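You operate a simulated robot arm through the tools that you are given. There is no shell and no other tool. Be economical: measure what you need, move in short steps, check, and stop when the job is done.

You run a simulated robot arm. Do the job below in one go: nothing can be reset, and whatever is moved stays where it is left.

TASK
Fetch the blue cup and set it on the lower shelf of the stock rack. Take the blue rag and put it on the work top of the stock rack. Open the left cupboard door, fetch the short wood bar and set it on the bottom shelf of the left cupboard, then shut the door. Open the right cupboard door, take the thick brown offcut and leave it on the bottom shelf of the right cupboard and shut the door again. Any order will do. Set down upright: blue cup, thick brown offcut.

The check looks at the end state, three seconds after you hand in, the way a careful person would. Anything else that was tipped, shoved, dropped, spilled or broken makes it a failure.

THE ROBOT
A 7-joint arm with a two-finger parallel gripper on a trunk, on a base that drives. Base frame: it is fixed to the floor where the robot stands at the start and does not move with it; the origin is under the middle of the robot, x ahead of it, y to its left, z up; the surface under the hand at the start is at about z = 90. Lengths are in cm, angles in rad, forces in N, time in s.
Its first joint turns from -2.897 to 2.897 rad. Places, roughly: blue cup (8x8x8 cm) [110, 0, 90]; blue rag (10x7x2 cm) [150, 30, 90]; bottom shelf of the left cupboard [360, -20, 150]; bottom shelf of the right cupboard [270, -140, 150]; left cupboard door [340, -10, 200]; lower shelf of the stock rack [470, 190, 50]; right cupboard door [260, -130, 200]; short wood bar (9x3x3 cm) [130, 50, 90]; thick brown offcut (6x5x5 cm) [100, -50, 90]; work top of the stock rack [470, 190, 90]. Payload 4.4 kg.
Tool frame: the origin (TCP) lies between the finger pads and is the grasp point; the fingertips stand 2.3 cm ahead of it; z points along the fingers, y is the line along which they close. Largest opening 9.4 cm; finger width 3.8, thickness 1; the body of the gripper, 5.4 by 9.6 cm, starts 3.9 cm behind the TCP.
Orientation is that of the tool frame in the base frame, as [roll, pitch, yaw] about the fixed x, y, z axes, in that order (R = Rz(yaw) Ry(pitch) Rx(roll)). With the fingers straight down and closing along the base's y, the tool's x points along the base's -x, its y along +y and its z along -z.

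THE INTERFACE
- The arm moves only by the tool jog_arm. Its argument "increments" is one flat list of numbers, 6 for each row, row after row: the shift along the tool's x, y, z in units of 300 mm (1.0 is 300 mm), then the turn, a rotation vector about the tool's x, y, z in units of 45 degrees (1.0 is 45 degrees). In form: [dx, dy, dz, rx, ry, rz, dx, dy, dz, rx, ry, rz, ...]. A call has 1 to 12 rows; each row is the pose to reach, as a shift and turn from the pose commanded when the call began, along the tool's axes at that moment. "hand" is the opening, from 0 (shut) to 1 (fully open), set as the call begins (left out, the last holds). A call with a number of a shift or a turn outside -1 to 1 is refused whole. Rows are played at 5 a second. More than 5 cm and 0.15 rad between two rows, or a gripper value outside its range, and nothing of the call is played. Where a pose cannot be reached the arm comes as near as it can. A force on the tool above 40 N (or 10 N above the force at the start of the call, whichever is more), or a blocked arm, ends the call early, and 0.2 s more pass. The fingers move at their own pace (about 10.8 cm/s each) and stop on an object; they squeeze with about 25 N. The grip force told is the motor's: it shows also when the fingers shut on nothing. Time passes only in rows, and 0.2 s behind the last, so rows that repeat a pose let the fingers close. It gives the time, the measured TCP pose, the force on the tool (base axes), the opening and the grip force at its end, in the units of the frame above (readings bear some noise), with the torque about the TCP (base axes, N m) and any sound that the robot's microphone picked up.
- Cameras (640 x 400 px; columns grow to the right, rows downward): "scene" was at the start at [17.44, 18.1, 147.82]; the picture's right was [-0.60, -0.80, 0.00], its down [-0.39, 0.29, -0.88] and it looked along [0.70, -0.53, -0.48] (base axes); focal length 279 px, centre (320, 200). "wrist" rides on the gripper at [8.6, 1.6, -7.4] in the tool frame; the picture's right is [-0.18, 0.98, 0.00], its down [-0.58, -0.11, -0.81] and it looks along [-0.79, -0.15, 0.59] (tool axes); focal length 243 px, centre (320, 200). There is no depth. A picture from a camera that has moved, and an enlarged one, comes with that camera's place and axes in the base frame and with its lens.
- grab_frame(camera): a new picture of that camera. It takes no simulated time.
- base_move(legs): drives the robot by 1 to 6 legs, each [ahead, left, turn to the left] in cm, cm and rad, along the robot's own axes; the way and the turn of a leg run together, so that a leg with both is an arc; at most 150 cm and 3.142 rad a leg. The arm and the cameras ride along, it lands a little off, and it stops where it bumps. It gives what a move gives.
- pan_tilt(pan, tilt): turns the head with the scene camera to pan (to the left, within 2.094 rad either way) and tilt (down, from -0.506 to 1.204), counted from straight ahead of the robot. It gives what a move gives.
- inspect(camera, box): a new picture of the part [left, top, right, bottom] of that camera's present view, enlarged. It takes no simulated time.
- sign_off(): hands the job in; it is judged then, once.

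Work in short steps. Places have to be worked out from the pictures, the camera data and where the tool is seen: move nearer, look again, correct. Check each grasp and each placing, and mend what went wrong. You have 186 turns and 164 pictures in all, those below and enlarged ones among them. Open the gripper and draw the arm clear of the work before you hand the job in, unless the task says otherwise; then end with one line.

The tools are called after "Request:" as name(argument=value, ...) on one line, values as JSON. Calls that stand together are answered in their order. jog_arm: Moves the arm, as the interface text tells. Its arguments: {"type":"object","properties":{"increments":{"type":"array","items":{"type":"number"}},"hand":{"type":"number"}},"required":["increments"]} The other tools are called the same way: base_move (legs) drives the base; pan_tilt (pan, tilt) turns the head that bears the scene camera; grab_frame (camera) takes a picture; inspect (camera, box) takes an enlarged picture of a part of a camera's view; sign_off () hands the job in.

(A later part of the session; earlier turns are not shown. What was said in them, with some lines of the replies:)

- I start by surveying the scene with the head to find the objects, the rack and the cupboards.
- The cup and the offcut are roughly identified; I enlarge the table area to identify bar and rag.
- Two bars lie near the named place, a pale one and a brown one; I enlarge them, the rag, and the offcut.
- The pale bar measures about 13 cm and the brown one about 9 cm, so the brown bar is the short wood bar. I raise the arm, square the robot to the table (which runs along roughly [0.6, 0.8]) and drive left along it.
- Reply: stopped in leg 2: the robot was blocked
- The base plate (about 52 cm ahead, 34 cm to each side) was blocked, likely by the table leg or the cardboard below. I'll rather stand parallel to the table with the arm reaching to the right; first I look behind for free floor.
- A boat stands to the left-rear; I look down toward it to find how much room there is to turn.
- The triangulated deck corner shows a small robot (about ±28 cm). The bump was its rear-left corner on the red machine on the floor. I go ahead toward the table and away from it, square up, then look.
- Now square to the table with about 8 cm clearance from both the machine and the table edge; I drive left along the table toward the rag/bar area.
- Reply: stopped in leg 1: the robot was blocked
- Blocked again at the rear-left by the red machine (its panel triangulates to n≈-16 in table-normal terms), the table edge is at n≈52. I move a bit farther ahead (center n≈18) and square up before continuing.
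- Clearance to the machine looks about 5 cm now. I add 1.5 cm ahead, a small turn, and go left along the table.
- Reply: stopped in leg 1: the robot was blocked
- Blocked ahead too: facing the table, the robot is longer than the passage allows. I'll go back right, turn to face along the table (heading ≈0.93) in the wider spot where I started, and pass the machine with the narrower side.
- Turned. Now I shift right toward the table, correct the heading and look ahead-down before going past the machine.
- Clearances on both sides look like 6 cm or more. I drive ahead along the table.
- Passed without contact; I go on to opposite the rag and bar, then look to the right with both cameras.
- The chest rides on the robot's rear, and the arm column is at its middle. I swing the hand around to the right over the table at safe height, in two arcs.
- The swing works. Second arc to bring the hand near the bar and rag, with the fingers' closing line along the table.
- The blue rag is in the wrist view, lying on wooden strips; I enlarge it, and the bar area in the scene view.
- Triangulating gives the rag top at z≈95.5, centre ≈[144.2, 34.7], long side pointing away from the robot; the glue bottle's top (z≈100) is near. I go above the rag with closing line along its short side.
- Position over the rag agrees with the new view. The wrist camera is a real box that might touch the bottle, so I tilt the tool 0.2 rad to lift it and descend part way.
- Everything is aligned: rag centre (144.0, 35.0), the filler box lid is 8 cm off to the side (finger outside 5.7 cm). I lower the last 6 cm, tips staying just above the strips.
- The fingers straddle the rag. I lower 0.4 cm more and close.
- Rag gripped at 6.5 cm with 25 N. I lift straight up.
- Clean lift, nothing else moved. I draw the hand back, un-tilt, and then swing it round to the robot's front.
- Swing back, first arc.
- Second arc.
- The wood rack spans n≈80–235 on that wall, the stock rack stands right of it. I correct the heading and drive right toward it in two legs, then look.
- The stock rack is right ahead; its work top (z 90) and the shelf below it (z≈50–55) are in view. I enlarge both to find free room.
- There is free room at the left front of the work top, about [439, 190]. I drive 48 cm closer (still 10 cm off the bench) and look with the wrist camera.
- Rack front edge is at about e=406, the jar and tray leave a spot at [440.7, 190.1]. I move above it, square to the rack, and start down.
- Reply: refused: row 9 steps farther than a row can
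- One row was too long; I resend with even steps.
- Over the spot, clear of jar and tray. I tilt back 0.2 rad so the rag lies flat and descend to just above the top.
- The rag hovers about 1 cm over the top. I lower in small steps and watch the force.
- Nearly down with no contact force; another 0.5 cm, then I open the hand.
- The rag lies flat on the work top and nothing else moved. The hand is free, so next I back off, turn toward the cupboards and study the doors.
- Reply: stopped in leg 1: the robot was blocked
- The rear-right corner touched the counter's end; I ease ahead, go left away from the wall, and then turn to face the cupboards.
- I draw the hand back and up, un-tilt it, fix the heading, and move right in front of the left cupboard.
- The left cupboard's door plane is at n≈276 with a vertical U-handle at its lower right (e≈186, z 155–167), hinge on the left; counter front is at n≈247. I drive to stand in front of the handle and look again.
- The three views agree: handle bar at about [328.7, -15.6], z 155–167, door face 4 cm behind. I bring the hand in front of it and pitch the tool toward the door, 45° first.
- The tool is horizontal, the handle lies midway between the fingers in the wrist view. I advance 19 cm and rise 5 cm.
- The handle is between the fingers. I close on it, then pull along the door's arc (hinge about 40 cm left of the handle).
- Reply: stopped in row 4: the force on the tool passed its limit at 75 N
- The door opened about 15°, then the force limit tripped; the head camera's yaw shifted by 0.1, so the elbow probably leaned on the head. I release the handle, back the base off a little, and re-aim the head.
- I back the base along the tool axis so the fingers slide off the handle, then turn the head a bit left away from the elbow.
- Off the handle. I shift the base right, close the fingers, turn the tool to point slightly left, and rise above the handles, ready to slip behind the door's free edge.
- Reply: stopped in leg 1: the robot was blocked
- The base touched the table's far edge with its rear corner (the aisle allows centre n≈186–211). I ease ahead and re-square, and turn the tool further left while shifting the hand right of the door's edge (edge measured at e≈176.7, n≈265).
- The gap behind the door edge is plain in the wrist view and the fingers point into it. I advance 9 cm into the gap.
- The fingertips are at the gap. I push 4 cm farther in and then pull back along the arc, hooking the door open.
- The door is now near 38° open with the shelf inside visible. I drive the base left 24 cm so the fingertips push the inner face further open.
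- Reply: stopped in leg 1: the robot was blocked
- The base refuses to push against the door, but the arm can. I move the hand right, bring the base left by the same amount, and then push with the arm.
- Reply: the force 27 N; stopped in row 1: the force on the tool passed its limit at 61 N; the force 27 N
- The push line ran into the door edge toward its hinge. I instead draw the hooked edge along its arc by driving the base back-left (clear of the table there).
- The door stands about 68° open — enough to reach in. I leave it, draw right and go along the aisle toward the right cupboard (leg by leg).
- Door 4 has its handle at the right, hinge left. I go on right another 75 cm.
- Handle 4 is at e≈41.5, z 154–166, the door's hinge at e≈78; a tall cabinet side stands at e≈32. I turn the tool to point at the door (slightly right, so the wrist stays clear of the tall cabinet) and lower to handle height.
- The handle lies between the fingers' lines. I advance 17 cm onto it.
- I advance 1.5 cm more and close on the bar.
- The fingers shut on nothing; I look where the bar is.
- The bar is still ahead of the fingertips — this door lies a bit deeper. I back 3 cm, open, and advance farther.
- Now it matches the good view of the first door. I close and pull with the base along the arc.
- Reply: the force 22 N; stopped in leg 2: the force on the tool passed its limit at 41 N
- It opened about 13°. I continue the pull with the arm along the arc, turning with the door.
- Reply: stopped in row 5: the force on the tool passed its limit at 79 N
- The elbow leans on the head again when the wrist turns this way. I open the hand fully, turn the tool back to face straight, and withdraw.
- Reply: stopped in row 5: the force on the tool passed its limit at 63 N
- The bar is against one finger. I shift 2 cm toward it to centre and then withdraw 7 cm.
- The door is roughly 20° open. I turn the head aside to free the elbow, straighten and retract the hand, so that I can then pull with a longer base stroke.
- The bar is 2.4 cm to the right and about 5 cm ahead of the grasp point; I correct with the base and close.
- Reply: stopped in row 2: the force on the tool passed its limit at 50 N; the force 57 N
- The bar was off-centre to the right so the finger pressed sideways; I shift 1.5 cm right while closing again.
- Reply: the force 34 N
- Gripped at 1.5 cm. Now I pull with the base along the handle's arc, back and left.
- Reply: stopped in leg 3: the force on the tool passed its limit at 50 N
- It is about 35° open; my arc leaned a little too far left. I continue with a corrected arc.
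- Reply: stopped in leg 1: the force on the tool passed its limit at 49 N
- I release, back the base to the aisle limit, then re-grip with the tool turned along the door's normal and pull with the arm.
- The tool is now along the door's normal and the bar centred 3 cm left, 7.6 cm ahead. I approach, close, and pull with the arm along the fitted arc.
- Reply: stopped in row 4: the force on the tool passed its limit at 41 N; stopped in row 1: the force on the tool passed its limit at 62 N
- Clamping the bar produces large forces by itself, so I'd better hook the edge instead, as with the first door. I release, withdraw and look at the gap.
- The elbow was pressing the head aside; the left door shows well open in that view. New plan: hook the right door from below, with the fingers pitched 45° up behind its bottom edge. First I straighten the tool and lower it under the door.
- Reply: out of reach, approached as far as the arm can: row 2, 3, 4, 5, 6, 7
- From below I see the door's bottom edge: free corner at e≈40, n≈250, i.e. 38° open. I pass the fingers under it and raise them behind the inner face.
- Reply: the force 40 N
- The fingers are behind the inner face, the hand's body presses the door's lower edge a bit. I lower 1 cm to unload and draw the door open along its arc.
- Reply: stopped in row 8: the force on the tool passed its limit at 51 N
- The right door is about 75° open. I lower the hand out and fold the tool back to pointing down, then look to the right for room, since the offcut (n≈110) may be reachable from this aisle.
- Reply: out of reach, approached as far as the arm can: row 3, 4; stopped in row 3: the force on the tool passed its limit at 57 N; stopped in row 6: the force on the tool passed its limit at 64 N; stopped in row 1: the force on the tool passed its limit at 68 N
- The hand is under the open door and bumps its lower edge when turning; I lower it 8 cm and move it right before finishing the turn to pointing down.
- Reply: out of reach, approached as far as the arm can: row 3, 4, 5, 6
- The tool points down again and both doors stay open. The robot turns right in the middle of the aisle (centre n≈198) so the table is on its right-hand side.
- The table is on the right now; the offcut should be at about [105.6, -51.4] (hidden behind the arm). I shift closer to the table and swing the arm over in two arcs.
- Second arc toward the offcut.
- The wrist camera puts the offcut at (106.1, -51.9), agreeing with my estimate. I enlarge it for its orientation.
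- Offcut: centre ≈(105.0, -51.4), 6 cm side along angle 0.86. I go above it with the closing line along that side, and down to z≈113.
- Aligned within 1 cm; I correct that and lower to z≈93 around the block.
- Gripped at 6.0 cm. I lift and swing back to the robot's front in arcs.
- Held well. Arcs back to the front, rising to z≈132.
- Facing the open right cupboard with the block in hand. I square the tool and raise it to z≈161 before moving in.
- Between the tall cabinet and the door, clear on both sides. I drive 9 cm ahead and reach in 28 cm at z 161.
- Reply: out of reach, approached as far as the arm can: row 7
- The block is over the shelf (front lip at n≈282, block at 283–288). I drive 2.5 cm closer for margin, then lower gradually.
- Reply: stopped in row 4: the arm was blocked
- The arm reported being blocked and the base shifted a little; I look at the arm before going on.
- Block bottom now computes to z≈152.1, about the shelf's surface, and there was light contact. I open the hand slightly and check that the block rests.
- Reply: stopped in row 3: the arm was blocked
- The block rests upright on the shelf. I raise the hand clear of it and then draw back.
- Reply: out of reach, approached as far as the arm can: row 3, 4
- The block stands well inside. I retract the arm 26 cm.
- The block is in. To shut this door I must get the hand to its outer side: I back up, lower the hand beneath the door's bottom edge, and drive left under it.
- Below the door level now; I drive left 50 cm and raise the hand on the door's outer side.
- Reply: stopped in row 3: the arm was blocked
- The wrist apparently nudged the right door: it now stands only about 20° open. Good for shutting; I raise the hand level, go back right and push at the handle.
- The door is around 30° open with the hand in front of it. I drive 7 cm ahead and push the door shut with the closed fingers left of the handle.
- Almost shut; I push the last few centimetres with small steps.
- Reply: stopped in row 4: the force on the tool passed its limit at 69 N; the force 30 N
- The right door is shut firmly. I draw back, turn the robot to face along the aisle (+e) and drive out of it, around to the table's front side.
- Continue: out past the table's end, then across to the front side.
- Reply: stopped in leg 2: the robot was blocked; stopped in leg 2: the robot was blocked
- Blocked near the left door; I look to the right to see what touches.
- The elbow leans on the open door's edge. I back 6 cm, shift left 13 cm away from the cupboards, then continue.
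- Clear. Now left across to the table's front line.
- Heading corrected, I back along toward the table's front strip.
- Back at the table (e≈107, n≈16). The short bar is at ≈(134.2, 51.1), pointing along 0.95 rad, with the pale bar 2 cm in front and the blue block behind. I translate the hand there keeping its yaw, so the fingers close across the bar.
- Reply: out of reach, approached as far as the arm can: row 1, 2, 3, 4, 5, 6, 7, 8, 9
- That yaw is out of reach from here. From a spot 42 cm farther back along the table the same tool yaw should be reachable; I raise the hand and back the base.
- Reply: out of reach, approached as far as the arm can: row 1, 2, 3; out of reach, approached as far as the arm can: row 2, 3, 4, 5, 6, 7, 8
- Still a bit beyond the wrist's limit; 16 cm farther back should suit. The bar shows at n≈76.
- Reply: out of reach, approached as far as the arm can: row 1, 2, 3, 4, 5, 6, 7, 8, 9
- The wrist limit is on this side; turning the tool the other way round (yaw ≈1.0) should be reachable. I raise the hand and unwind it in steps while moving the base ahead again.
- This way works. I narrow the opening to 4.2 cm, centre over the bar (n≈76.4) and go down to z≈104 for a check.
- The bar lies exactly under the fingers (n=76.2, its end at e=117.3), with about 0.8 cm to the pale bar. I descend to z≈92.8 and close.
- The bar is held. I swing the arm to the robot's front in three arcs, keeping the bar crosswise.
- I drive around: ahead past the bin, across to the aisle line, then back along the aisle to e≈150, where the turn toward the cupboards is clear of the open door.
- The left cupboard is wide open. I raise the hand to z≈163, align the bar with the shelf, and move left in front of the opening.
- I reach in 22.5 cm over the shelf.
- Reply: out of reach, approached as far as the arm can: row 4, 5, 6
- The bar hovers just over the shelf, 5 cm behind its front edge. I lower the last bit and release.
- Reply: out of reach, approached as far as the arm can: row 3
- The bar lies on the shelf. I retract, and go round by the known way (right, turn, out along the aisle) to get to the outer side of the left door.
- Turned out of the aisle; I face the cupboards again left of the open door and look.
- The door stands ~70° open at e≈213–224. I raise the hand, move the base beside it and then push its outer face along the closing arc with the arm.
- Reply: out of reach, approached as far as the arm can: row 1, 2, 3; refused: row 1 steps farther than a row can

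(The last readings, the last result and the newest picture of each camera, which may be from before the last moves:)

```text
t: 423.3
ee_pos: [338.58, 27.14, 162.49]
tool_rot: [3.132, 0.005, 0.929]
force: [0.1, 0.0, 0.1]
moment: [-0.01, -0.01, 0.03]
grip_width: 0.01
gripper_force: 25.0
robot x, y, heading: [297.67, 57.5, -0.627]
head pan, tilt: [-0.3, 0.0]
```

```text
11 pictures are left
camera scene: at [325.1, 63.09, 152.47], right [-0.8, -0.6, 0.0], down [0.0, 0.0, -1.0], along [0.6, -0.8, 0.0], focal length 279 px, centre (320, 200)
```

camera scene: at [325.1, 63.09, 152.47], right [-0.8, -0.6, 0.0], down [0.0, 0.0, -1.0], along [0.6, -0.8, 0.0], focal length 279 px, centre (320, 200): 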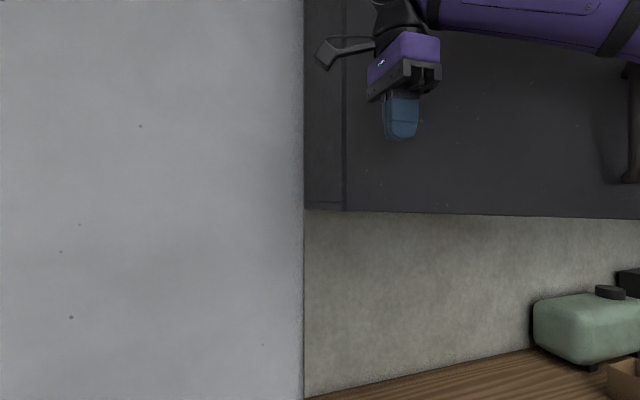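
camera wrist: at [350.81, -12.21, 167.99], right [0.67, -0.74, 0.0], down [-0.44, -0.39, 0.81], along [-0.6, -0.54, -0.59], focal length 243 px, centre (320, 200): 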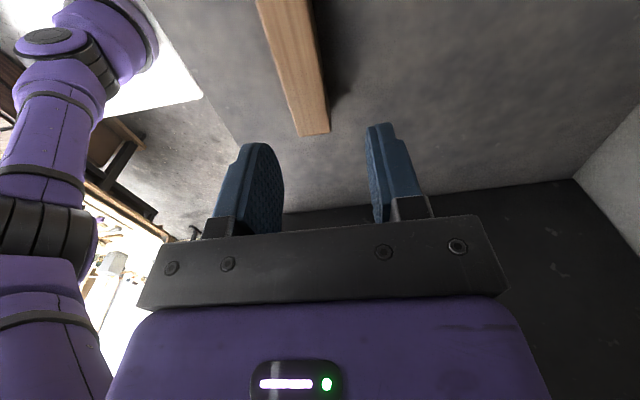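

I resend the push with shorter steps.

Request:
jog_arm(increments=[-0.13, 0.03, 0, 0, 0, 0, -0.25, 0.1, 0, 0, 0, 0, -0.37, 0.18, 0, 0, 0, 0, -0.49, 0.26, 0, 0, 0, 0, -0.61, 0.35, 0, 0, 0, 0, -0.73, 0.44, 0, 0, 0, 0, -0.85, 0.52, 0, 0, 0, 0, -0.97, 0.6, 0, 0, 0, 0])

Request:
jog_arm(increments=[0, 0.03, 0, 0, 0, 0, 0, 0.06, 0, 0, 0, 0, 0, 0.09, 0, 0, 0, 0])

Request:
grab_frame(camera="scene")

```text
t: 425.1
ee_pos: [336.24, -3.67, 163.89]
tool_rot: [3.117, -0.001, 0.974]
force: [-9.8, 16.3, 5.9]
moment: [-0.89, -0.5, -0.08]
grip_width: 0.0
gripper_force: 24.7
out of reach, approached as far as the arm can: row 8
robot x, y, heading: [297.81, 57.32, -0.631]
head pan, tilt: [-0.3, 0.0]
stopped in row 8: the force on the tool passed its limit at 64 N (the readings are from after the stop); the commanded pose is now the measured one
```

```text
t: 425.9
ee_pos: [336.1, -3.64, 163.84]
tool_rot: [3.116, -0.001, 0.973]
force: [-11.8, 21.7, 6.2]
moment: [-1.26, -0.67, -0.06]
grip_width: 0.01
gripper_force: 24.9
out of reach, approached as far as the arm can: row 1, 2, 3
robot x, y, heading: [297.64, 57.17, -0.639]
head pan, tilt: [-0.3, 0.0]
```

```text
10 pictures are left
camera scene: at [324.99, 63.28, 152.49], right [-0.8, -0.6, 0.0], down [0.0, 0.0, -1.0], along [0.6, -0.8, 0.0], focal length 279 px, centre (320, 200)
```

scene: 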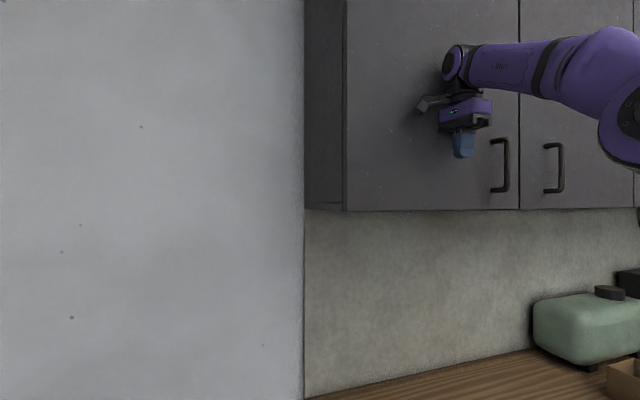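

The door looks shut but the arm was at its reach limit; I re-approach 4 cm closer and push once more to be sure.

Request:
jog_arm(increments=[0, -0.08, 0, 0, 0, 0, 0, -0.18, 0, 0, 0, 0])

Request:
base_move(legs=[[4, -6, 0]])

Request:
jog_arm(increments=[0, 0.04, 0, 0, 0, 0, 0, 0.08, 0, 0, 0, 0, 0, 0.12, 0, 0, 0, 0, 0, 0.15, 0, 0, 0, 0, 0, 0.18, 0, 0, 0, 0, 0, 0.21, 0, 0, 0, 0, 0, 0.24, 0, 0, 0, 0])

Request:
inspect(camera="scene", box=[380, 60, 620, 240])

```text
t: 426.5
ee_pos: [332.0, -1.08, 163.54]
tool_rot: [3.12, -0.004, 0.974]
force: [1.5, 0.2, 0.1]
moment: [-0.01, 0.05, -0.01]
grip_width: 0.02
gripper_force: 25.1
robot x, y, heading: [297.75, 56.93, -0.632]
head pan, tilt: [-0.3, 0.0]
```

```text
t: 427.5
ee_pos: [331.61, -8.48, 163.53]
tool_rot: [3.117, -0.004, 0.971]
force: [0.6, 1.0, 0.1]
moment: [-0.02, 0.06, -0.03]
grip_width: 0.0
gripper_force: 24.9
robot x, y, heading: [297.06, 50.06, -0.632]
head pan, tilt: [-0.3, 0.0]
```

```text
t: 428.0
ee_pos: [332.3, -8.96, 163.59]
tool_rot: [3.125, -0.004, 0.97]
force: [-18.8, 18.0, 2.8]
moment: [-0.93, -0.85, -0.51]
grip_width: 0.0
gripper_force: 25.2
robot x, y, heading: [297.36, 49.91, -0.633]
head pan, tilt: [-0.3, 0.0]
stopped in row 2: the force on the tool passed its limit at 58 N (the readings are from after the stop); the commanded pose is now the measured one
```

```text
2.22 times, centred on (500, 150) of scene
camera zoom: at [324.59, 55.8, 152.5], right [-0.8, -0.6, 0.0], down [0.0, 0.0, -1.0], along [0.6, -0.8, 0.0], focal length 621 px, centre (-80, 311)
```

zoom: 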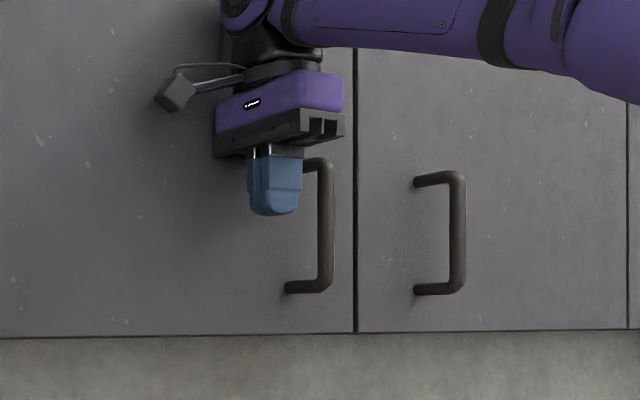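

The gripper body presses the door face at its closed plane — the left door is shut. Now for the cup: I retract and drive back to the table's front side.

Request:
jog_arm(increments=[0, -0.12, 0, 0, 0, 0, 0, -0.26, 0, 0, 0, 0, 0, -0.4, 0, 0, 0, 0, 0, -0.54, 0, 0, 0, 0])

Request:
base_move(legs=[[-18, 0, 0], [0, 0, 1.565], [62, 0, 0], [0, 100, 0], [0, 98, 0]])

```text
t: 429.0
ee_pos: [319.17, -0.11, 163.21]
tool_rot: [3.126, -0.004, 0.972]
force: [1.0, -0.5, -0.4]
moment: [0.07, 0.04, 0.0]
grip_width: 0.0
gripper_force: 25.1
robot x, y, heading: [297.17, 50.03, -0.633]
head pan, tilt: [-0.3, 0.0]
```

```text
t: 447.0
ee_pos: [210.61, 250.75, 163.27]
tool_rot: [3.126, -0.006, 2.524]
force: [0.2, 1.1, 0.8]
moment: [-0.01, 0.01, 0.0]
grip_width: 0.0
gripper_force: 24.7
robot x, y, heading: [160.61, 229.55, 0.921]
head pan, tilt: [-0.3, 0.0]
```

Back at the front line; I return along the strip to opposite the cups (e≈66).

Request:
base_move(legs=[[0, -3, 0.008], [-125, 0, 0]])

```text
t: 453.6
ee_pos: [141.18, 151.93, 163.07]
tool_rot: [3.126, -0.005, 2.562]
force: [-0.7, -0.1, -1.0]
moment: [-0.01, -0.01, 0.02]
grip_width: 0.0
gripper_force: 25.5
robot x, y, heading: [91.34, 129.04, 0.965]
head pan, tilt: [-0.3, 0.0]
```

Request:
base_move(legs=[[0, 0, -0.034], [0, -20.5, 0], [-45, 0, 0]])

```text
t: 457.8
ee_pos: [132.05, 102.88, 163.25]
tool_rot: [3.126, -0.008, 2.532]
force: [0.1, 0.4, -0.1]
moment: [-0.04, -0.03, 0.01]
grip_width: 0.0
gripper_force: 25.2
robot x, y, heading: [81.84, 81.44, 0.936]
head pan, tilt: [-0.3, 0.0]
```

Request:
base_move(legs=[[-48, 0, -0.005]])

Request:
jog_arm(increments=[-0.058, -0.116, 0.05, 0, 0, 0, -0.116, -0.233, 0.1, 0, 0, 0, -0.174, -0.349, 0.16, 0, 0, 0, -0.232, -0.465, 0.22, 0, 0, 0, -0.29, -0.581, 0.28, 0, 0, 0, -0.348, -0.698, 0.34, 0, 0, 0, -0.406, -0.814, 0.4, 0, 0, 0], hand=1.0)

Request:
jog_arm(increments=[-0.058, -0.116, 0.06, 0, 0, 0, -0.116, -0.233, 0.12, 0, 0, 0, -0.174, -0.349, 0.18, 0, 0, 0, -0.232, -0.465, 0.24, 0, 0, 0, -0.29, -0.581, 0.3, 0, 0, 0, -0.348, -0.698, 0.35, 0, 0, 0, -0.406, -0.814, 0.4, 0, 0, 0])

Request:
grab_frame(camera="wrist")

```text
t: 460.7
ee_pos: [102.95, 63.42, 163.16]
tool_rot: [3.125, -0.005, 2.531]
force: [-0.3, -1.1, 0.6]
moment: [0.0, 0.01, -0.04]
grip_width: 0.0
gripper_force: 24.4
robot x, y, heading: [52.67, 42.5, 0.931]
head pan, tilt: [-0.3, 0.0]
```

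```text
t: 462.3
ee_pos: [98.97, 36.82, 150.87]
tool_rot: [3.127, -0.003, 2.531]
force: [0.7, 1.2, -0.3]
moment: [-0.01, 0.01, -0.02]
grip_width: 9.4
gripper_force: 0.0
robot x, y, heading: [53.33, 42.07, 0.932]
head pan, tilt: [-0.3, 0.0]
```

```text
t: 463.9
ee_pos: [94.98, 9.75, 138.41]
tool_rot: [3.128, -0.003, 2.531]
force: [-0.4, 1.0, 0.2]
moment: [0.0, 0.01, 0.0]
grip_width: 9.41
gripper_force: 0.0
robot x, y, heading: [52.71, 41.95, 0.928]
head pan, tilt: [-0.3, 0.0]
```

```text
8 pictures are left
camera wrist: at [88.88, 15.9, 145.97], right [0.71, 0.7, 0.01], down [0.41, -0.43, 0.8], along [0.57, -0.57, -0.6], focal length 243 px, centre (320, 200)
```

wrist: 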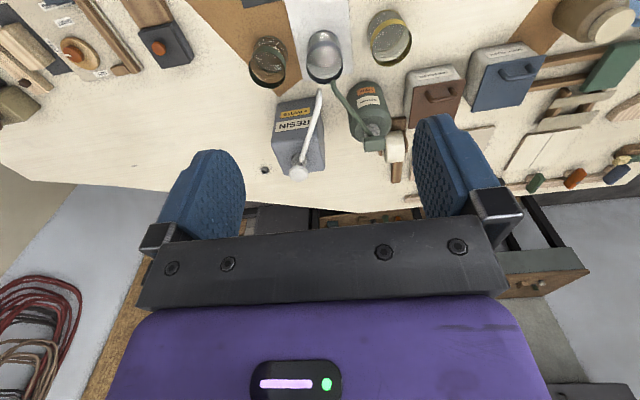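

The two pump spouts hang right above the blue cup (tips at z≈103–105), so a vertical approach is out. I tilt the tool 40° forward and come in from the front below the spouts; first tilt and descend 13 cm in front of the cup.

Request:
jog_arm(increments=[0, 0, 0.155, 0, -0.148, 0, 0, 0, 0.31, 0, -0.296, 0, 0, 0, 0.465, 0, -0.444, 0, 0, 0, 0.62, 0, -0.593, 0, 0, 0, 0.775, 0, -0.741, 0, 0, 0, 0.9, 0, -0.889, 0])

Request:
jog_arm(increments=[0.08, -0.005, 0.095, 0, 0, 0, 0.16, -0.01, 0.19, 0, 0, 0, 0.25, -0.017, 0.3, 0, 0, 0, 0.34, -0.017, 0.405, 0, 0, 0])

Request:
grab_frame(camera="wrist")

```text
t: 465.3
ee_pos: [94.78, 10.4, 111.54]
tool_rot: [3.12, 0.695, 2.516]
force: [0.2, 0.6, 0.5]
moment: [-0.03, 0.01, 0.0]
grip_width: 9.4
gripper_force: 0.0
robot x, y, heading: [52.97, 42.04, 0.928]
head pan, tilt: [-0.3, 0.0]
```

```text
t: 466.3
ee_pos: [95.1, 10.16, 95.35]
tool_rot: [3.12, 0.694, 2.517]
force: [0.3, 0.3, 0.7]
moment: [0.05, 0.0, 0.01]
grip_width: 9.4
gripper_force: 0.0
robot x, y, heading: [52.9, 42.12, 0.925]
head pan, tilt: [-0.3, 0.0]
```

```text
7 pictures are left
camera wrist: at [86.78, 18.13, 95.67], right [0.68, 0.72, 0.13], down [-0.13, -0.06, 0.99], along [0.72, -0.69, 0.05], focal length 243 px, centre (320, 200)
```

wrist: 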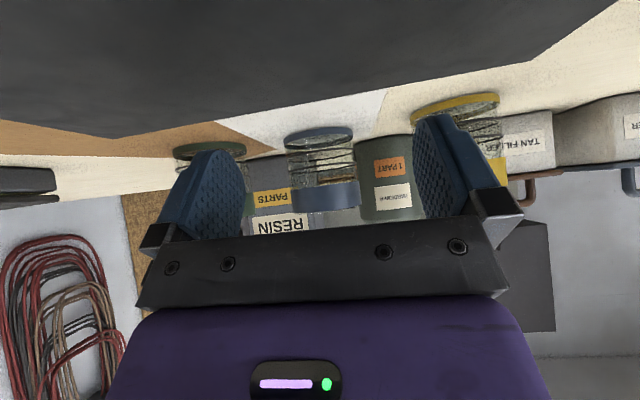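

The blue cup is centred at (105.4, 1.6): 13 cm ahead, 1 cm right. I correct sideways, advance level beneath the spouts and close.

Request:
jog_arm(increments=[-0.05, -0.025, 0.042, 0, 0, 0, -0.12, -0.032, 0.1, 0, 0, 0, -0.2, -0.032, 0.167, 0, 0, 0, -0.27, -0.032, 0.225, 0, 0, 0, -0.333, -0.032, 0.277, 0, 0, 0])

Request:
grab_frame(camera="wrist")

Request:
jog_arm(increments=[0, 0, 0, 0, 0, 0, 0, 0, 0, 0, 0, 0, 0, 0, 0, 0, 0, 0, 0, 0, 0, 0, 0, 0], hand=0)

```text
t: 467.5
ee_pos: [104.95, 1.61, 95.61]
tool_rot: [3.12, 0.695, 2.516]
force: [-0.3, 0.2, -0.9]
moment: [0.0, -0.02, 0.06]
grip_width: 9.41
gripper_force: 0.0
robot x, y, heading: [52.9, 42.25, 0.928]
head pan, tilt: [-0.3, 0.0]
```

```text
6 pictures are left
camera wrist: at [96.68, 9.52, 95.85], right [0.68, 0.72, 0.13], down [-0.13, -0.06, 0.99], along [0.72, -0.69, 0.05], focal length 243 px, centre (320, 200)
```

wrist: 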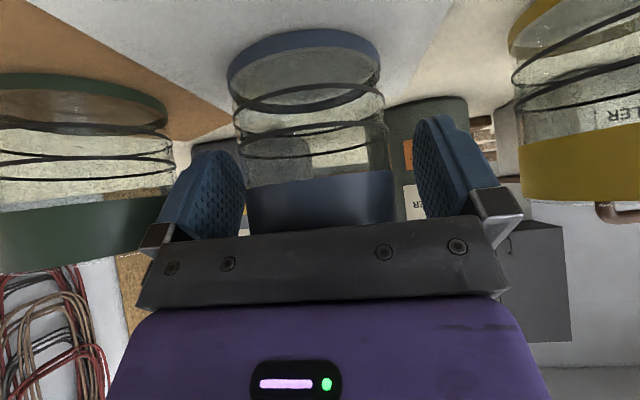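

```text
t: 468.5
ee_pos: [104.9, 1.67, 95.58]
tool_rot: [3.122, 0.695, 2.516]
force: [0.1, -2.7, 3.8]
moment: [-0.23, 0.07, 0.0]
grip_width: 7.03
gripper_force: 25.5
robot x, y, heading: [53.25, 42.26, 0.931]
head pan, tilt: [-0.3, 0.0]
```

Cup gripped at 7.0 cm. I lift 2 cm, draw back level from under the spouts, then lift.

Request:
jog_arm(increments=[-0.02, 0, -0.025, 0, 0, 0, -0.043, 0, -0.051, 0, 0, 0, 0.03, 0, -0.112, 0, 0, 0, 0.1, 0, -0.17, 0, 0, 0, 0.17, 0, -0.229, 0, 0, 0, 0.24, 0, -0.288, 0, 0, 0, 0.315, 0, -0.35, 0, 0, 0, 0.25, 0, -0.43, 0, 0, 0, 0.18, 0, -0.51, 0, 0, 0, 0.1, 0, -0.6, 0, 0, 0, 0.02, 0, -0.7, 0, 0, 0])

Request:
grab_frame(camera="wrist")

```text
t: 470.9
ee_pos: [93.56, 9.32, 111.25]
tool_rot: [3.12, 0.693, 2.517]
force: [0.4, -0.9, -0.7]
moment: [0.07, 0.0, 0.02]
grip_width: 7.02
gripper_force: 25.5
robot x, y, heading: [52.66, 42.13, 0.93]
head pan, tilt: [-0.3, 0.0]
```

```text
5 pictures are left
camera wrist: at [85.31, 17.28, 111.49], right [0.68, 0.72, 0.13], down [-0.13, -0.06, 0.99], along [0.72, -0.69, 0.05], focal length 243 px, centre (320, 200)
```

wrist: 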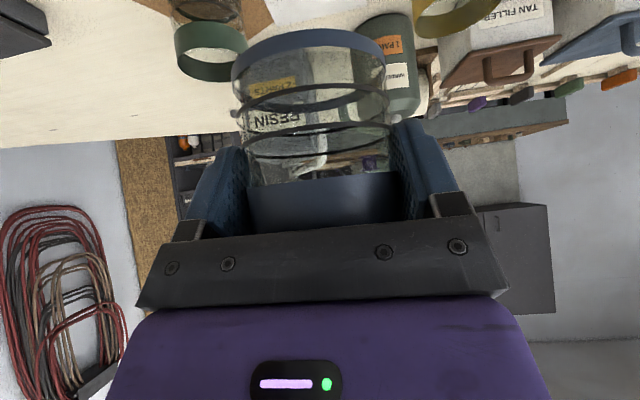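

The cup hangs level, its neighbours undisturbed. I swing it to the robot's front in four arcs, turning about the vertical so it stays upright.

Request:
jog_arm(increments=[-0.0145, 0.118, -0.031, -0.055, 0, -0.066, -0.029, 0.235, -0.063, -0.109, 0, -0.131, -0.0435, 0.353, -0.094, -0.164, 0, -0.197, -0.058, 0.471, -0.125, -0.219, 0, -0.263, -0.0725, 0.588, -0.157, -0.273, 0, -0.328, -0.087, 0.706, -0.188, -0.328, 0, -0.394])

Request:
jog_arm(increments=[0.009, 0.121, -0.0075, -0.055, 0, -0.066, 0.018, 0.242, -0.015, -0.109, 0, -0.131, 0.027, 0.363, -0.0225, -0.164, 0, -0.197, 0.036, 0.483, -0.03, -0.219, 0, -0.263, 0.045, 0.604, -0.0375, -0.273, 0, -0.328, 0.054, 0.725, -0.045, -0.328, 0, -0.394])

Request:
jog_arm(increments=[0.014, 0.121, -0.012, -0.055, 0, -0.066, 0.028, 0.242, -0.023, -0.109, 0, -0.131, 0.042, 0.363, -0.035, -0.164, 0, -0.197, 0.056, 0.483, -0.047, -0.219, 0, -0.263, 0.07, 0.604, -0.058, -0.273, 0, -0.328, 0.084, 0.725, -0.07, -0.328, 0, -0.394])

Request:
jog_arm(increments=[0.009, 0.1225, -0.008, -0.055, 0, -0.066, 0.019, 0.245, -0.016, -0.109, 0, -0.131, 0.028, 0.3675, -0.023, -0.164, 0, -0.197, 0.037, 0.49, -0.031, -0.219, 0, -0.263, 0.047, 0.6125, -0.039, -0.273, 0, -0.328, 0.056, 0.735, -0.047, -0.328, 0, -0.394])

```text
t: 472.3
ee_pos: [104.46, 27.58, 117.77]
tool_rot: [3.122, 0.701, 2.922]
force: [-0.5, -0.3, -0.3]
moment: [0.02, -0.03, 0.03]
grip_width: 7.0
gripper_force: 25.8
robot x, y, heading: [52.85, 42.47, 0.926]
head pan, tilt: [-0.3, 0.0]
```

```text
t: 473.7
ee_pos: [109.51, 48.13, 119.63]
tool_rot: [3.125, 0.703, -2.956]
force: [-0.3, -0.5, -1.3]
moment: [0.01, 0.01, 0.0]
grip_width: 7.0
gripper_force: 24.6
out of reach, approached as far as the arm can: row 3, 4, 5, 6
robot x, y, heading: [52.82, 42.23, 0.93]
head pan, tilt: [-0.3, 0.0]
```

```text
t: 475.1
ee_pos: [106.0, 70.37, 123.34]
tool_rot: [3.132, 0.707, -2.551]
force: [0.0, 0.6, -0.7]
moment: [0.04, 0.02, 0.03]
grip_width: 7.0
gripper_force: 25.3
out of reach, approached as far as the arm can: row 1, 2, 3, 4, 5, 6
robot x, y, heading: [52.8, 42.09, 0.926]
head pan, tilt: [-0.3, 0.0]
```

```text
t: 476.5
ee_pos: [92.09, 87.52, 123.77]
tool_rot: [-3.141, 0.712, -2.141]
force: [0.0, 0.3, -1.2]
moment: [0.01, 0.01, 0.01]
grip_width: 7.0
gripper_force: 24.7
out of reach, approached as far as the arm can: row 1, 2, 3, 4, 5
robot x, y, heading: [52.58, 42.03, 0.93]
head pan, tilt: [-0.3, 0.0]
```

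Arm at the front with the cup level. I drive out along the strip and around toward the stock rack.

Request:
base_move(legs=[[45, 0, 0], [46, 0, 0]])

Request:
base_move(legs=[[0, 24, 0], [70, 0, 0], [55, 0, 0]])

```text
t: 481.6
ee_pos: [145.77, 161.22, 123.85]
tool_rot: [-3.141, 0.711, -2.131]
force: [0.6, 1.5, -1.3]
moment: [-0.02, -0.02, -0.01]
grip_width: 6.99
gripper_force: 24.5
robot x, y, heading: [107.15, 115.33, 0.94]
head pan, tilt: [-0.3, 0.0]
```

```text
t: 489.6
ee_pos: [198.97, 277.72, 123.75]
tool_rot: [3.141, 0.709, -2.117]
force: [-0.7, 0.0, -1.1]
moment: [-0.01, -0.05, -0.01]
grip_width: 7.03
gripper_force: 25.4
robot x, y, heading: [160.59, 231.73, 0.955]
head pan, tilt: [-0.3, 0.0]
```

Request:
base_move(legs=[[0, 0, -0.028], [0, -128, 0]])

Request:
base_move(legs=[[0, 0, 0.0], [0, -120, 0]])

```text
t: 496.6
ee_pos: [304.76, 200.3, 123.8]
tool_rot: [3.141, 0.708, -2.121]
force: [-0.2, -0.1, -1.3]
moment: [-0.01, 0.0, -0.02]
grip_width: 7.0
gripper_force: 25.0
robot x, y, heading: [266.34, 154.01, 0.952]
head pan, tilt: [-0.3, 0.0]
```

```text
t: 502.8
ee_pos: [399.98, 131.29, 123.73]
tool_rot: [-3.141, 0.71, -2.133]
force: [-0.2, 0.1, -1.3]
moment: [0.0, 0.05, 0.01]
grip_width: 7.01
gripper_force: 25.1
robot x, y, heading: [360.95, 85.76, 0.942]
head pan, tilt: [-0.3, 0.0]
```

Request:
base_move(legs=[[0, -6, -0.013], [31, 0, 0]])

Request:
jog_arm(increments=[-0.085, 0, 0.071, 0, 0, 0, -0.171, 0, 0.142, 0, 0, 0, -0.256, 0, 0.214, 0, 0, 0, -0.341, 0, 0.285, 0, 0, 0, -0.427, 0, 0.356, 0, 0, 0, -0.512, 0, 0.427, 0, 0, 0])

Request:
jog_arm(increments=[0.09, 0, 0.107, 0, 0, 0, 0.18, 0, 0.215, 0, 0, 0, 0.27, 0, 0.322, 0, 0, 0, 0.36, 0, 0.43, 0, 0, 0, 0.45, 0, 0.537, 0, 0, 0, 0.54, 0, 0.645, 0, 0, 0, 0.63, 0, 0.752, 0, 0, 0])

```text
t: 505.4
ee_pos: [423.89, 151.23, 123.84]
tool_rot: [3.141, 0.709, -2.147]
force: [-1.0, 0.2, -0.9]
moment: [-0.04, -0.05, -0.01]
grip_width: 7.0
gripper_force: 24.3
robot x, y, heading: [384.13, 106.1, 0.922]
head pan, tilt: [-0.3, 0.0]
```

```text
t: 506.9
ee_pos: [434.63, 167.86, 124.12]
tool_rot: [-3.141, 0.709, -2.149]
force: [-1.2, 0.0, -0.7]
moment: [-0.01, 0.0, 0.0]
grip_width: 7.01
gripper_force: 25.1
robot x, y, heading: [384.62, 106.02, 0.927]
head pan, tilt: [-0.3, 0.0]
```

```text
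t: 508.4
ee_pos: [435.1, 168.41, 94.89]
tool_rot: [-3.141, 0.712, -2.147]
force: [-0.9, 0.4, 0.7]
moment: [-0.01, 0.0, 0.02]
grip_width: 7.02
gripper_force: 25.2
robot x, y, heading: [384.3, 106.07, 0.924]
head pan, tilt: [-0.3, 0.0]
```

Cup at e≈396, n≈247, in front of the rack. I lower it to shelf height outside the rack and take a look.

Request:
jog_arm(increments=[0.096, 0, 0.112, 0, 0, 0, 0.193, 0, 0.224, 0, 0, 0, 0.289, 0, 0.336, 0, 0, 0, 0.385, 0, 0.447, 0, 0, 0, 0.481, 0, 0.559, 0, 0, 0, 0.578, 0, 0.671, 0, 0, 0, 0.674, 0, 0.783, 0, 0, 0])

Request:
pan_tilt(pan=-0.15, tilt=0.75)

Request:
grab_frame(camera="scene")

```text
t: 510.1
ee_pos: [435.06, 168.21, 63.55]
tool_rot: [-3.141, 0.711, -2.147]
force: [0.5, 0.1, -0.7]
moment: [-0.02, -0.02, 0.0]
grip_width: 7.01
gripper_force: 24.9
robot x, y, heading: [384.12, 105.91, 0.928]
head pan, tilt: [-0.3, 0.0]
```

```text
t: 511.1
ee_pos: [435.19, 168.28, 63.52]
tool_rot: [3.141, 0.71, -2.147]
force: [-0.7, 0.1, -1.1]
moment: [0.0, -0.01, 0.0]
grip_width: 7.02
gripper_force: 25.3
robot x, y, heading: [384.08, 106.02, 0.923]
head pan, tilt: [-0.15, 0.75]
```

```text
4 pictures are left
camera scene: at [377.55, 134.04, 145.67], right [0.7, -0.71, 0.0], down [-0.49, -0.48, -0.73], along [0.52, 0.51, -0.68], focal length 279 px, centre (320, 200)
```

scene: 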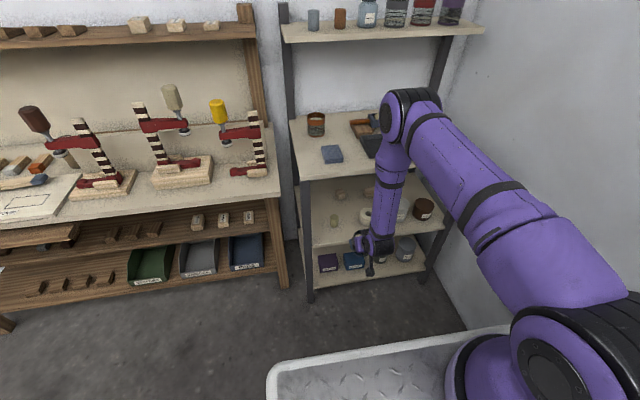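

The forearm hangs nearly vertical here, so I must reach in stretched, with the base back, to keep it off the work top's edge. I enlarge the shelf to verify the gap between the olive cylinder and the tape roll.

Request:
inspect(camera="scene", box=[296, 175, 456, 275])

```text
4.00 times, centred on (376, 225) of scene
camera zoom: at [377.55, 134.04, 145.67], right [0.7, -0.71, 0.0], down [-0.49, -0.48, -0.73], along [0.52, 0.51, -0.68], focal length 1118 px, centre (96, 100)
```

zoom: 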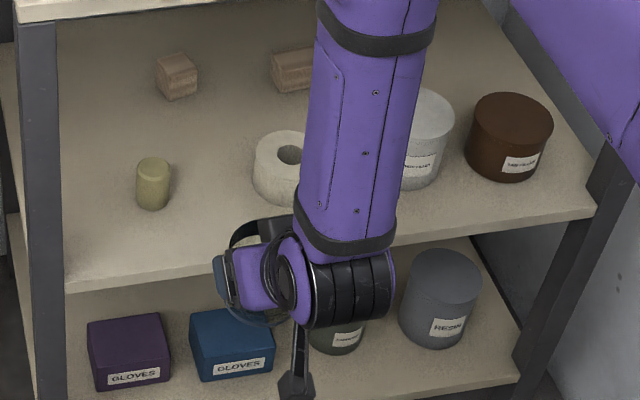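

The gap centre is n≈247, items stand at e≈416, the shelf's front edge at e≈407.5. I'll set the cup at e≈412.3, n≈247, in front of that gap: reach in 16.6 cm at a safe height, then lower.

Request:
jog_arm(increments=[-0.105, -0.009, 0.09, 0, 0, 0, -0.21, -0.018, 0.18, 0, 0, 0, -0.314, -0.028, 0.271, 0, 0, 0, -0.419, -0.037, 0.361, 0, 0, 0])

Request:
jog_arm(increments=[0.022, 0, 0.025, 0, 0, 0, 0.043, 0, 0.051, 0, 0, 0, 0.076, 0, 0.088, 0, 0, 0, 0.109, 0, 0.126, 0, 0, 0])

Request:
inspect(camera="scene", box=[296, 175, 456, 275])

```text
t: 512.1
ee_pos: [444.89, 181.61, 63.55]
tool_rot: [-3.141, 0.71, -2.148]
force: [0.6, 1.2, -0.2]
moment: [-0.01, 0.01, -0.03]
grip_width: 7.0
gripper_force: 25.5
robot x, y, heading: [383.84, 106.11, 0.922]
head pan, tilt: [-0.15, 0.75]
```

```text
t: 513.1
ee_pos: [444.94, 181.46, 58.79]
tool_rot: [3.141, 0.709, -2.148]
force: [-0.4, -0.6, -1.4]
moment: [0.0, 0.02, 0.02]
grip_width: 7.0
gripper_force: 24.9
robot x, y, heading: [384.64, 106.13, 0.923]
head pan, tilt: [-0.15, 0.75]
```

```text
4.00 times, centred on (376, 225) of scene
camera zoom: at [377.54, 134.03, 145.66], right [0.7, -0.71, 0.0], down [-0.49, -0.48, -0.73], along [0.52, 0.51, -0.68], focal length 1118 px, centre (96, 100)
```

zoom: 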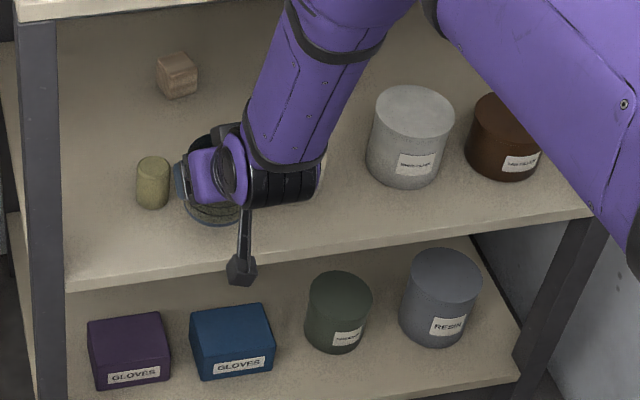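

The cup hovers 2 cm above the shelf between the two. I ease 0.5 cm back and 0.3 cm right, then lower to contact.

Request:
jog_arm(increments=[0.0126, -0.01, -0.0109, 0, 0, 0, 0.035, -0.01, 0.015, 0, 0, 0, 0.052, -0.01, 0.035, 0, 0, 0, 0.0606, -0.01, 0.0447, 0, 0, 0])

```text
t: 514.1
ee_pos: [444.82, 180.89, 56.49]
tool_rot: [3.14, 0.711, -2.146]
force: [0.7, -1.0, -0.5]
moment: [-0.01, 0.0, -0.01]
grip_width: 6.98
gripper_force: 25.7
robot x, y, heading: [384.3, 106.28, 0.927]
head pan, tilt: [-0.15, 0.75]
```

No contact yet at z 56.5; I lower in 0.4 cm steps watching the force.

Request:
jog_arm(increments=[0.0087, 0, 0.0101, 0, 0, 0])

Request:
jog_arm(increments=[0.0087, 0, 0.0101, 0, 0, 0])

```text
t: 514.5
ee_pos: [444.77, 180.92, 56.19]
tool_rot: [3.141, 0.71, -2.147]
force: [-0.1, -0.9, -0.9]
moment: [-0.01, 0.03, -0.05]
grip_width: 6.99
gripper_force: 24.6
robot x, y, heading: [384.35, 106.07, 0.918]
head pan, tilt: [-0.15, 0.75]
```

```text
t: 515.0
ee_pos: [444.69, 181.05, 55.72]
tool_rot: [3.141, 0.709, -2.147]
force: [0.0, 0.1, -1.6]
moment: [-0.04, 0.01, -0.02]
grip_width: 6.99
gripper_force: 25.5
robot x, y, heading: [384.54, 105.91, 0.926]
head pan, tilt: [-0.15, 0.75]
```

Request:
jog_arm(increments=[0.0087, 0, 0.0101, 0, 0, 0])

Request:
jog_arm(increments=[0.0065, 0, 0.0076, 0, 0, 0])

```text
t: 515.4
ee_pos: [444.77, 180.97, 55.25]
tool_rot: [3.141, 0.711, -2.149]
force: [-0.1, -0.3, 2.1]
moment: [-0.08, 0.03, 0.01]
grip_width: 7.01
gripper_force: 25.0
robot x, y, heading: [384.41, 105.94, 0.924]
head pan, tilt: [-0.15, 0.75]
```

```text
t: 515.8
ee_pos: [444.8, 181.26, 55.21]
tool_rot: [3.14, 0.714, -2.147]
force: [1.3, 1.4, 15.6]
moment: [-0.32, -0.05, -0.05]
grip_width: 7.02
gripper_force: 24.4
robot x, y, heading: [384.37, 106.21, 0.924]
head pan, tilt: [-0.15, 0.75]
```

Contact at 15 N: the cup stands on the shelf. I open just enough and withdraw straight back along the fingers' level direction.

Request:
jog_arm(increments=[0, 0, 0, 0, 0, 0, 0, 0, 0, 0, 0, 0, 0, 0, 0, 0, 0, 0], hand=0.84)

Request:
jog_arm(increments=[0.04, 0, -0.034, 0, 0, 0, 0.1, 0, -0.086, 0, 0, 0, 0.17, 0, -0.146, 0, 0, 0, 0.25, 0, -0.215, 0, 0, 0, 0.33, 0, -0.284, 0, 0, 0, 0.41, 0, -0.353, 0, 0, 0, 0.48, 0, -0.413, 0, 0, 0])

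Request:
inspect(camera="scene", box=[296, 175, 456, 275])

```text
t: 516.5
ee_pos: [444.81, 181.0, 54.99]
tool_rot: [3.14, 0.711, -2.147]
force: [-0.8, 0.1, 0.1]
moment: [-0.02, 0.02, 0.01]
grip_width: 7.92
gripper_force: 0.0
robot x, y, heading: [384.2, 106.31, 0.925]
head pan, tilt: [-0.15, 0.75]
```

```text
t: 518.1
ee_pos: [434.28, 165.01, 54.91]
tool_rot: [-3.141, 0.71, -2.148]
force: [-0.1, -0.1, -0.6]
moment: [-0.01, 0.01, 0.02]
grip_width: 7.88
gripper_force: 0.0
robot x, y, heading: [384.46, 106.1, 0.927]
head pan, tilt: [-0.15, 0.75]
```

```text
4.00 times, centred on (376, 225) of scene
camera zoom: at [377.55, 134.04, 145.66], right [0.7, -0.71, 0.0], down [-0.49, -0.48, -0.73], along [0.52, 0.51, -0.68], focal length 1118 px, centre (96, 100)
```

zoom: 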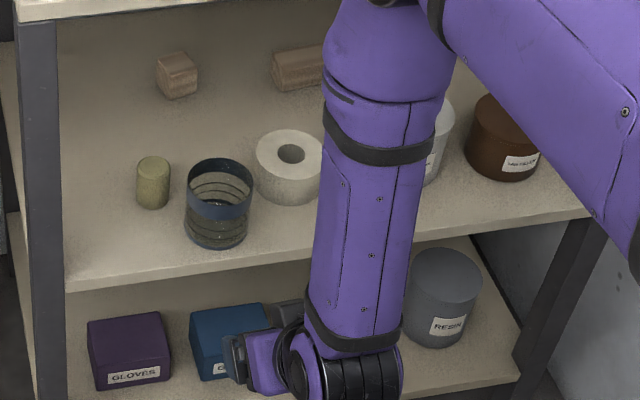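

The cup stands upright on the lower shelf, everything around it untouched. I back the robot clear of the rack, raise the hand a little, and open it.

Request:
base_move(legs=[[-30, 0, 0]])

Request:
jog_arm(increments=[-0.087, 0, -0.101, 0, 0, 0, -0.174, 0, -0.202, 0, 0, 0, -0.26, 0, -0.303, 0, 0, 0, -0.347, 0, -0.404, 0, 0, 0, -0.434, 0, -0.505, 0, 0, 0], hand=1.0)

Request:
pan_tilt(pan=-1.7, tilt=0.0)

Request:
grab_frame(camera="scene")

```text
t: 520.2
ee_pos: [416.13, 140.93, 54.84]
tool_rot: [-3.139, 0.71, -2.148]
force: [-0.6, 0.1, -0.7]
moment: [0.0, -0.01, 0.03]
grip_width: 7.93
gripper_force: 0.0
robot x, y, heading: [365.84, 81.92, 0.924]
head pan, tilt: [-0.15, 0.75]
```

```text
t: 521.4
ee_pos: [415.97, 140.71, 75.09]
tool_rot: [3.141, 0.708, -2.146]
force: [0.3, -0.4, -0.8]
moment: [-0.04, 0.02, 0.03]
grip_width: 9.4
gripper_force: 0.0
robot x, y, heading: [365.88, 81.92, 0.929]
head pan, tilt: [-0.15, 0.75]
```

```text
t: 523.0
ee_pos: [415.87, 140.81, 75.16]
tool_rot: [3.141, 0.711, -2.147]
force: [0.5, -0.7, 0.2]
moment: [-0.02, 0.01, -0.02]
grip_width: 9.4
gripper_force: 0.0
robot x, y, heading: [365.85, 81.85, 0.926]
head pan, tilt: [-1.7, 0.0]
```

```text
0 pictures are left
camera scene: at [359.88, 97.82, 152.47], right [-0.7, -0.71, 0.0], down [0.0, 0.0, -1.0], along [0.71, -0.7, 0.0], focal length 279 px, centre (320, 200)
```

scene: 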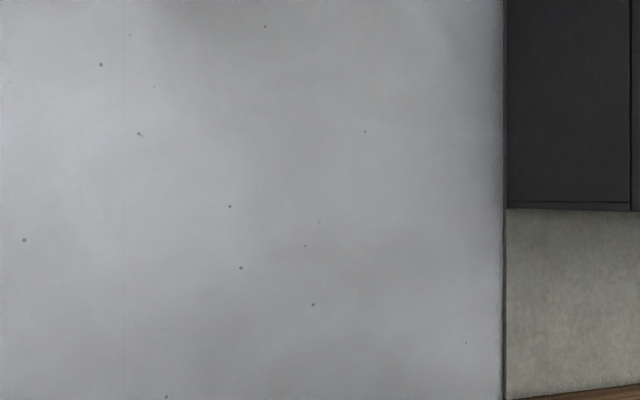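

The cupboard front looks flush with no door standing out. All four items are placed, both doors are shut and the gripper is empty and open, so I hand in.

Request:
sign_off()

```text
The job is handed in.
```

I handed the job in with all four items placed, both cupboard doors shut, and the gripper open and clear. Along the way the base lightly bumped the red floor machine and the table's far edge. I saw no sign of either moving, but I had no pictures left to recheck them.
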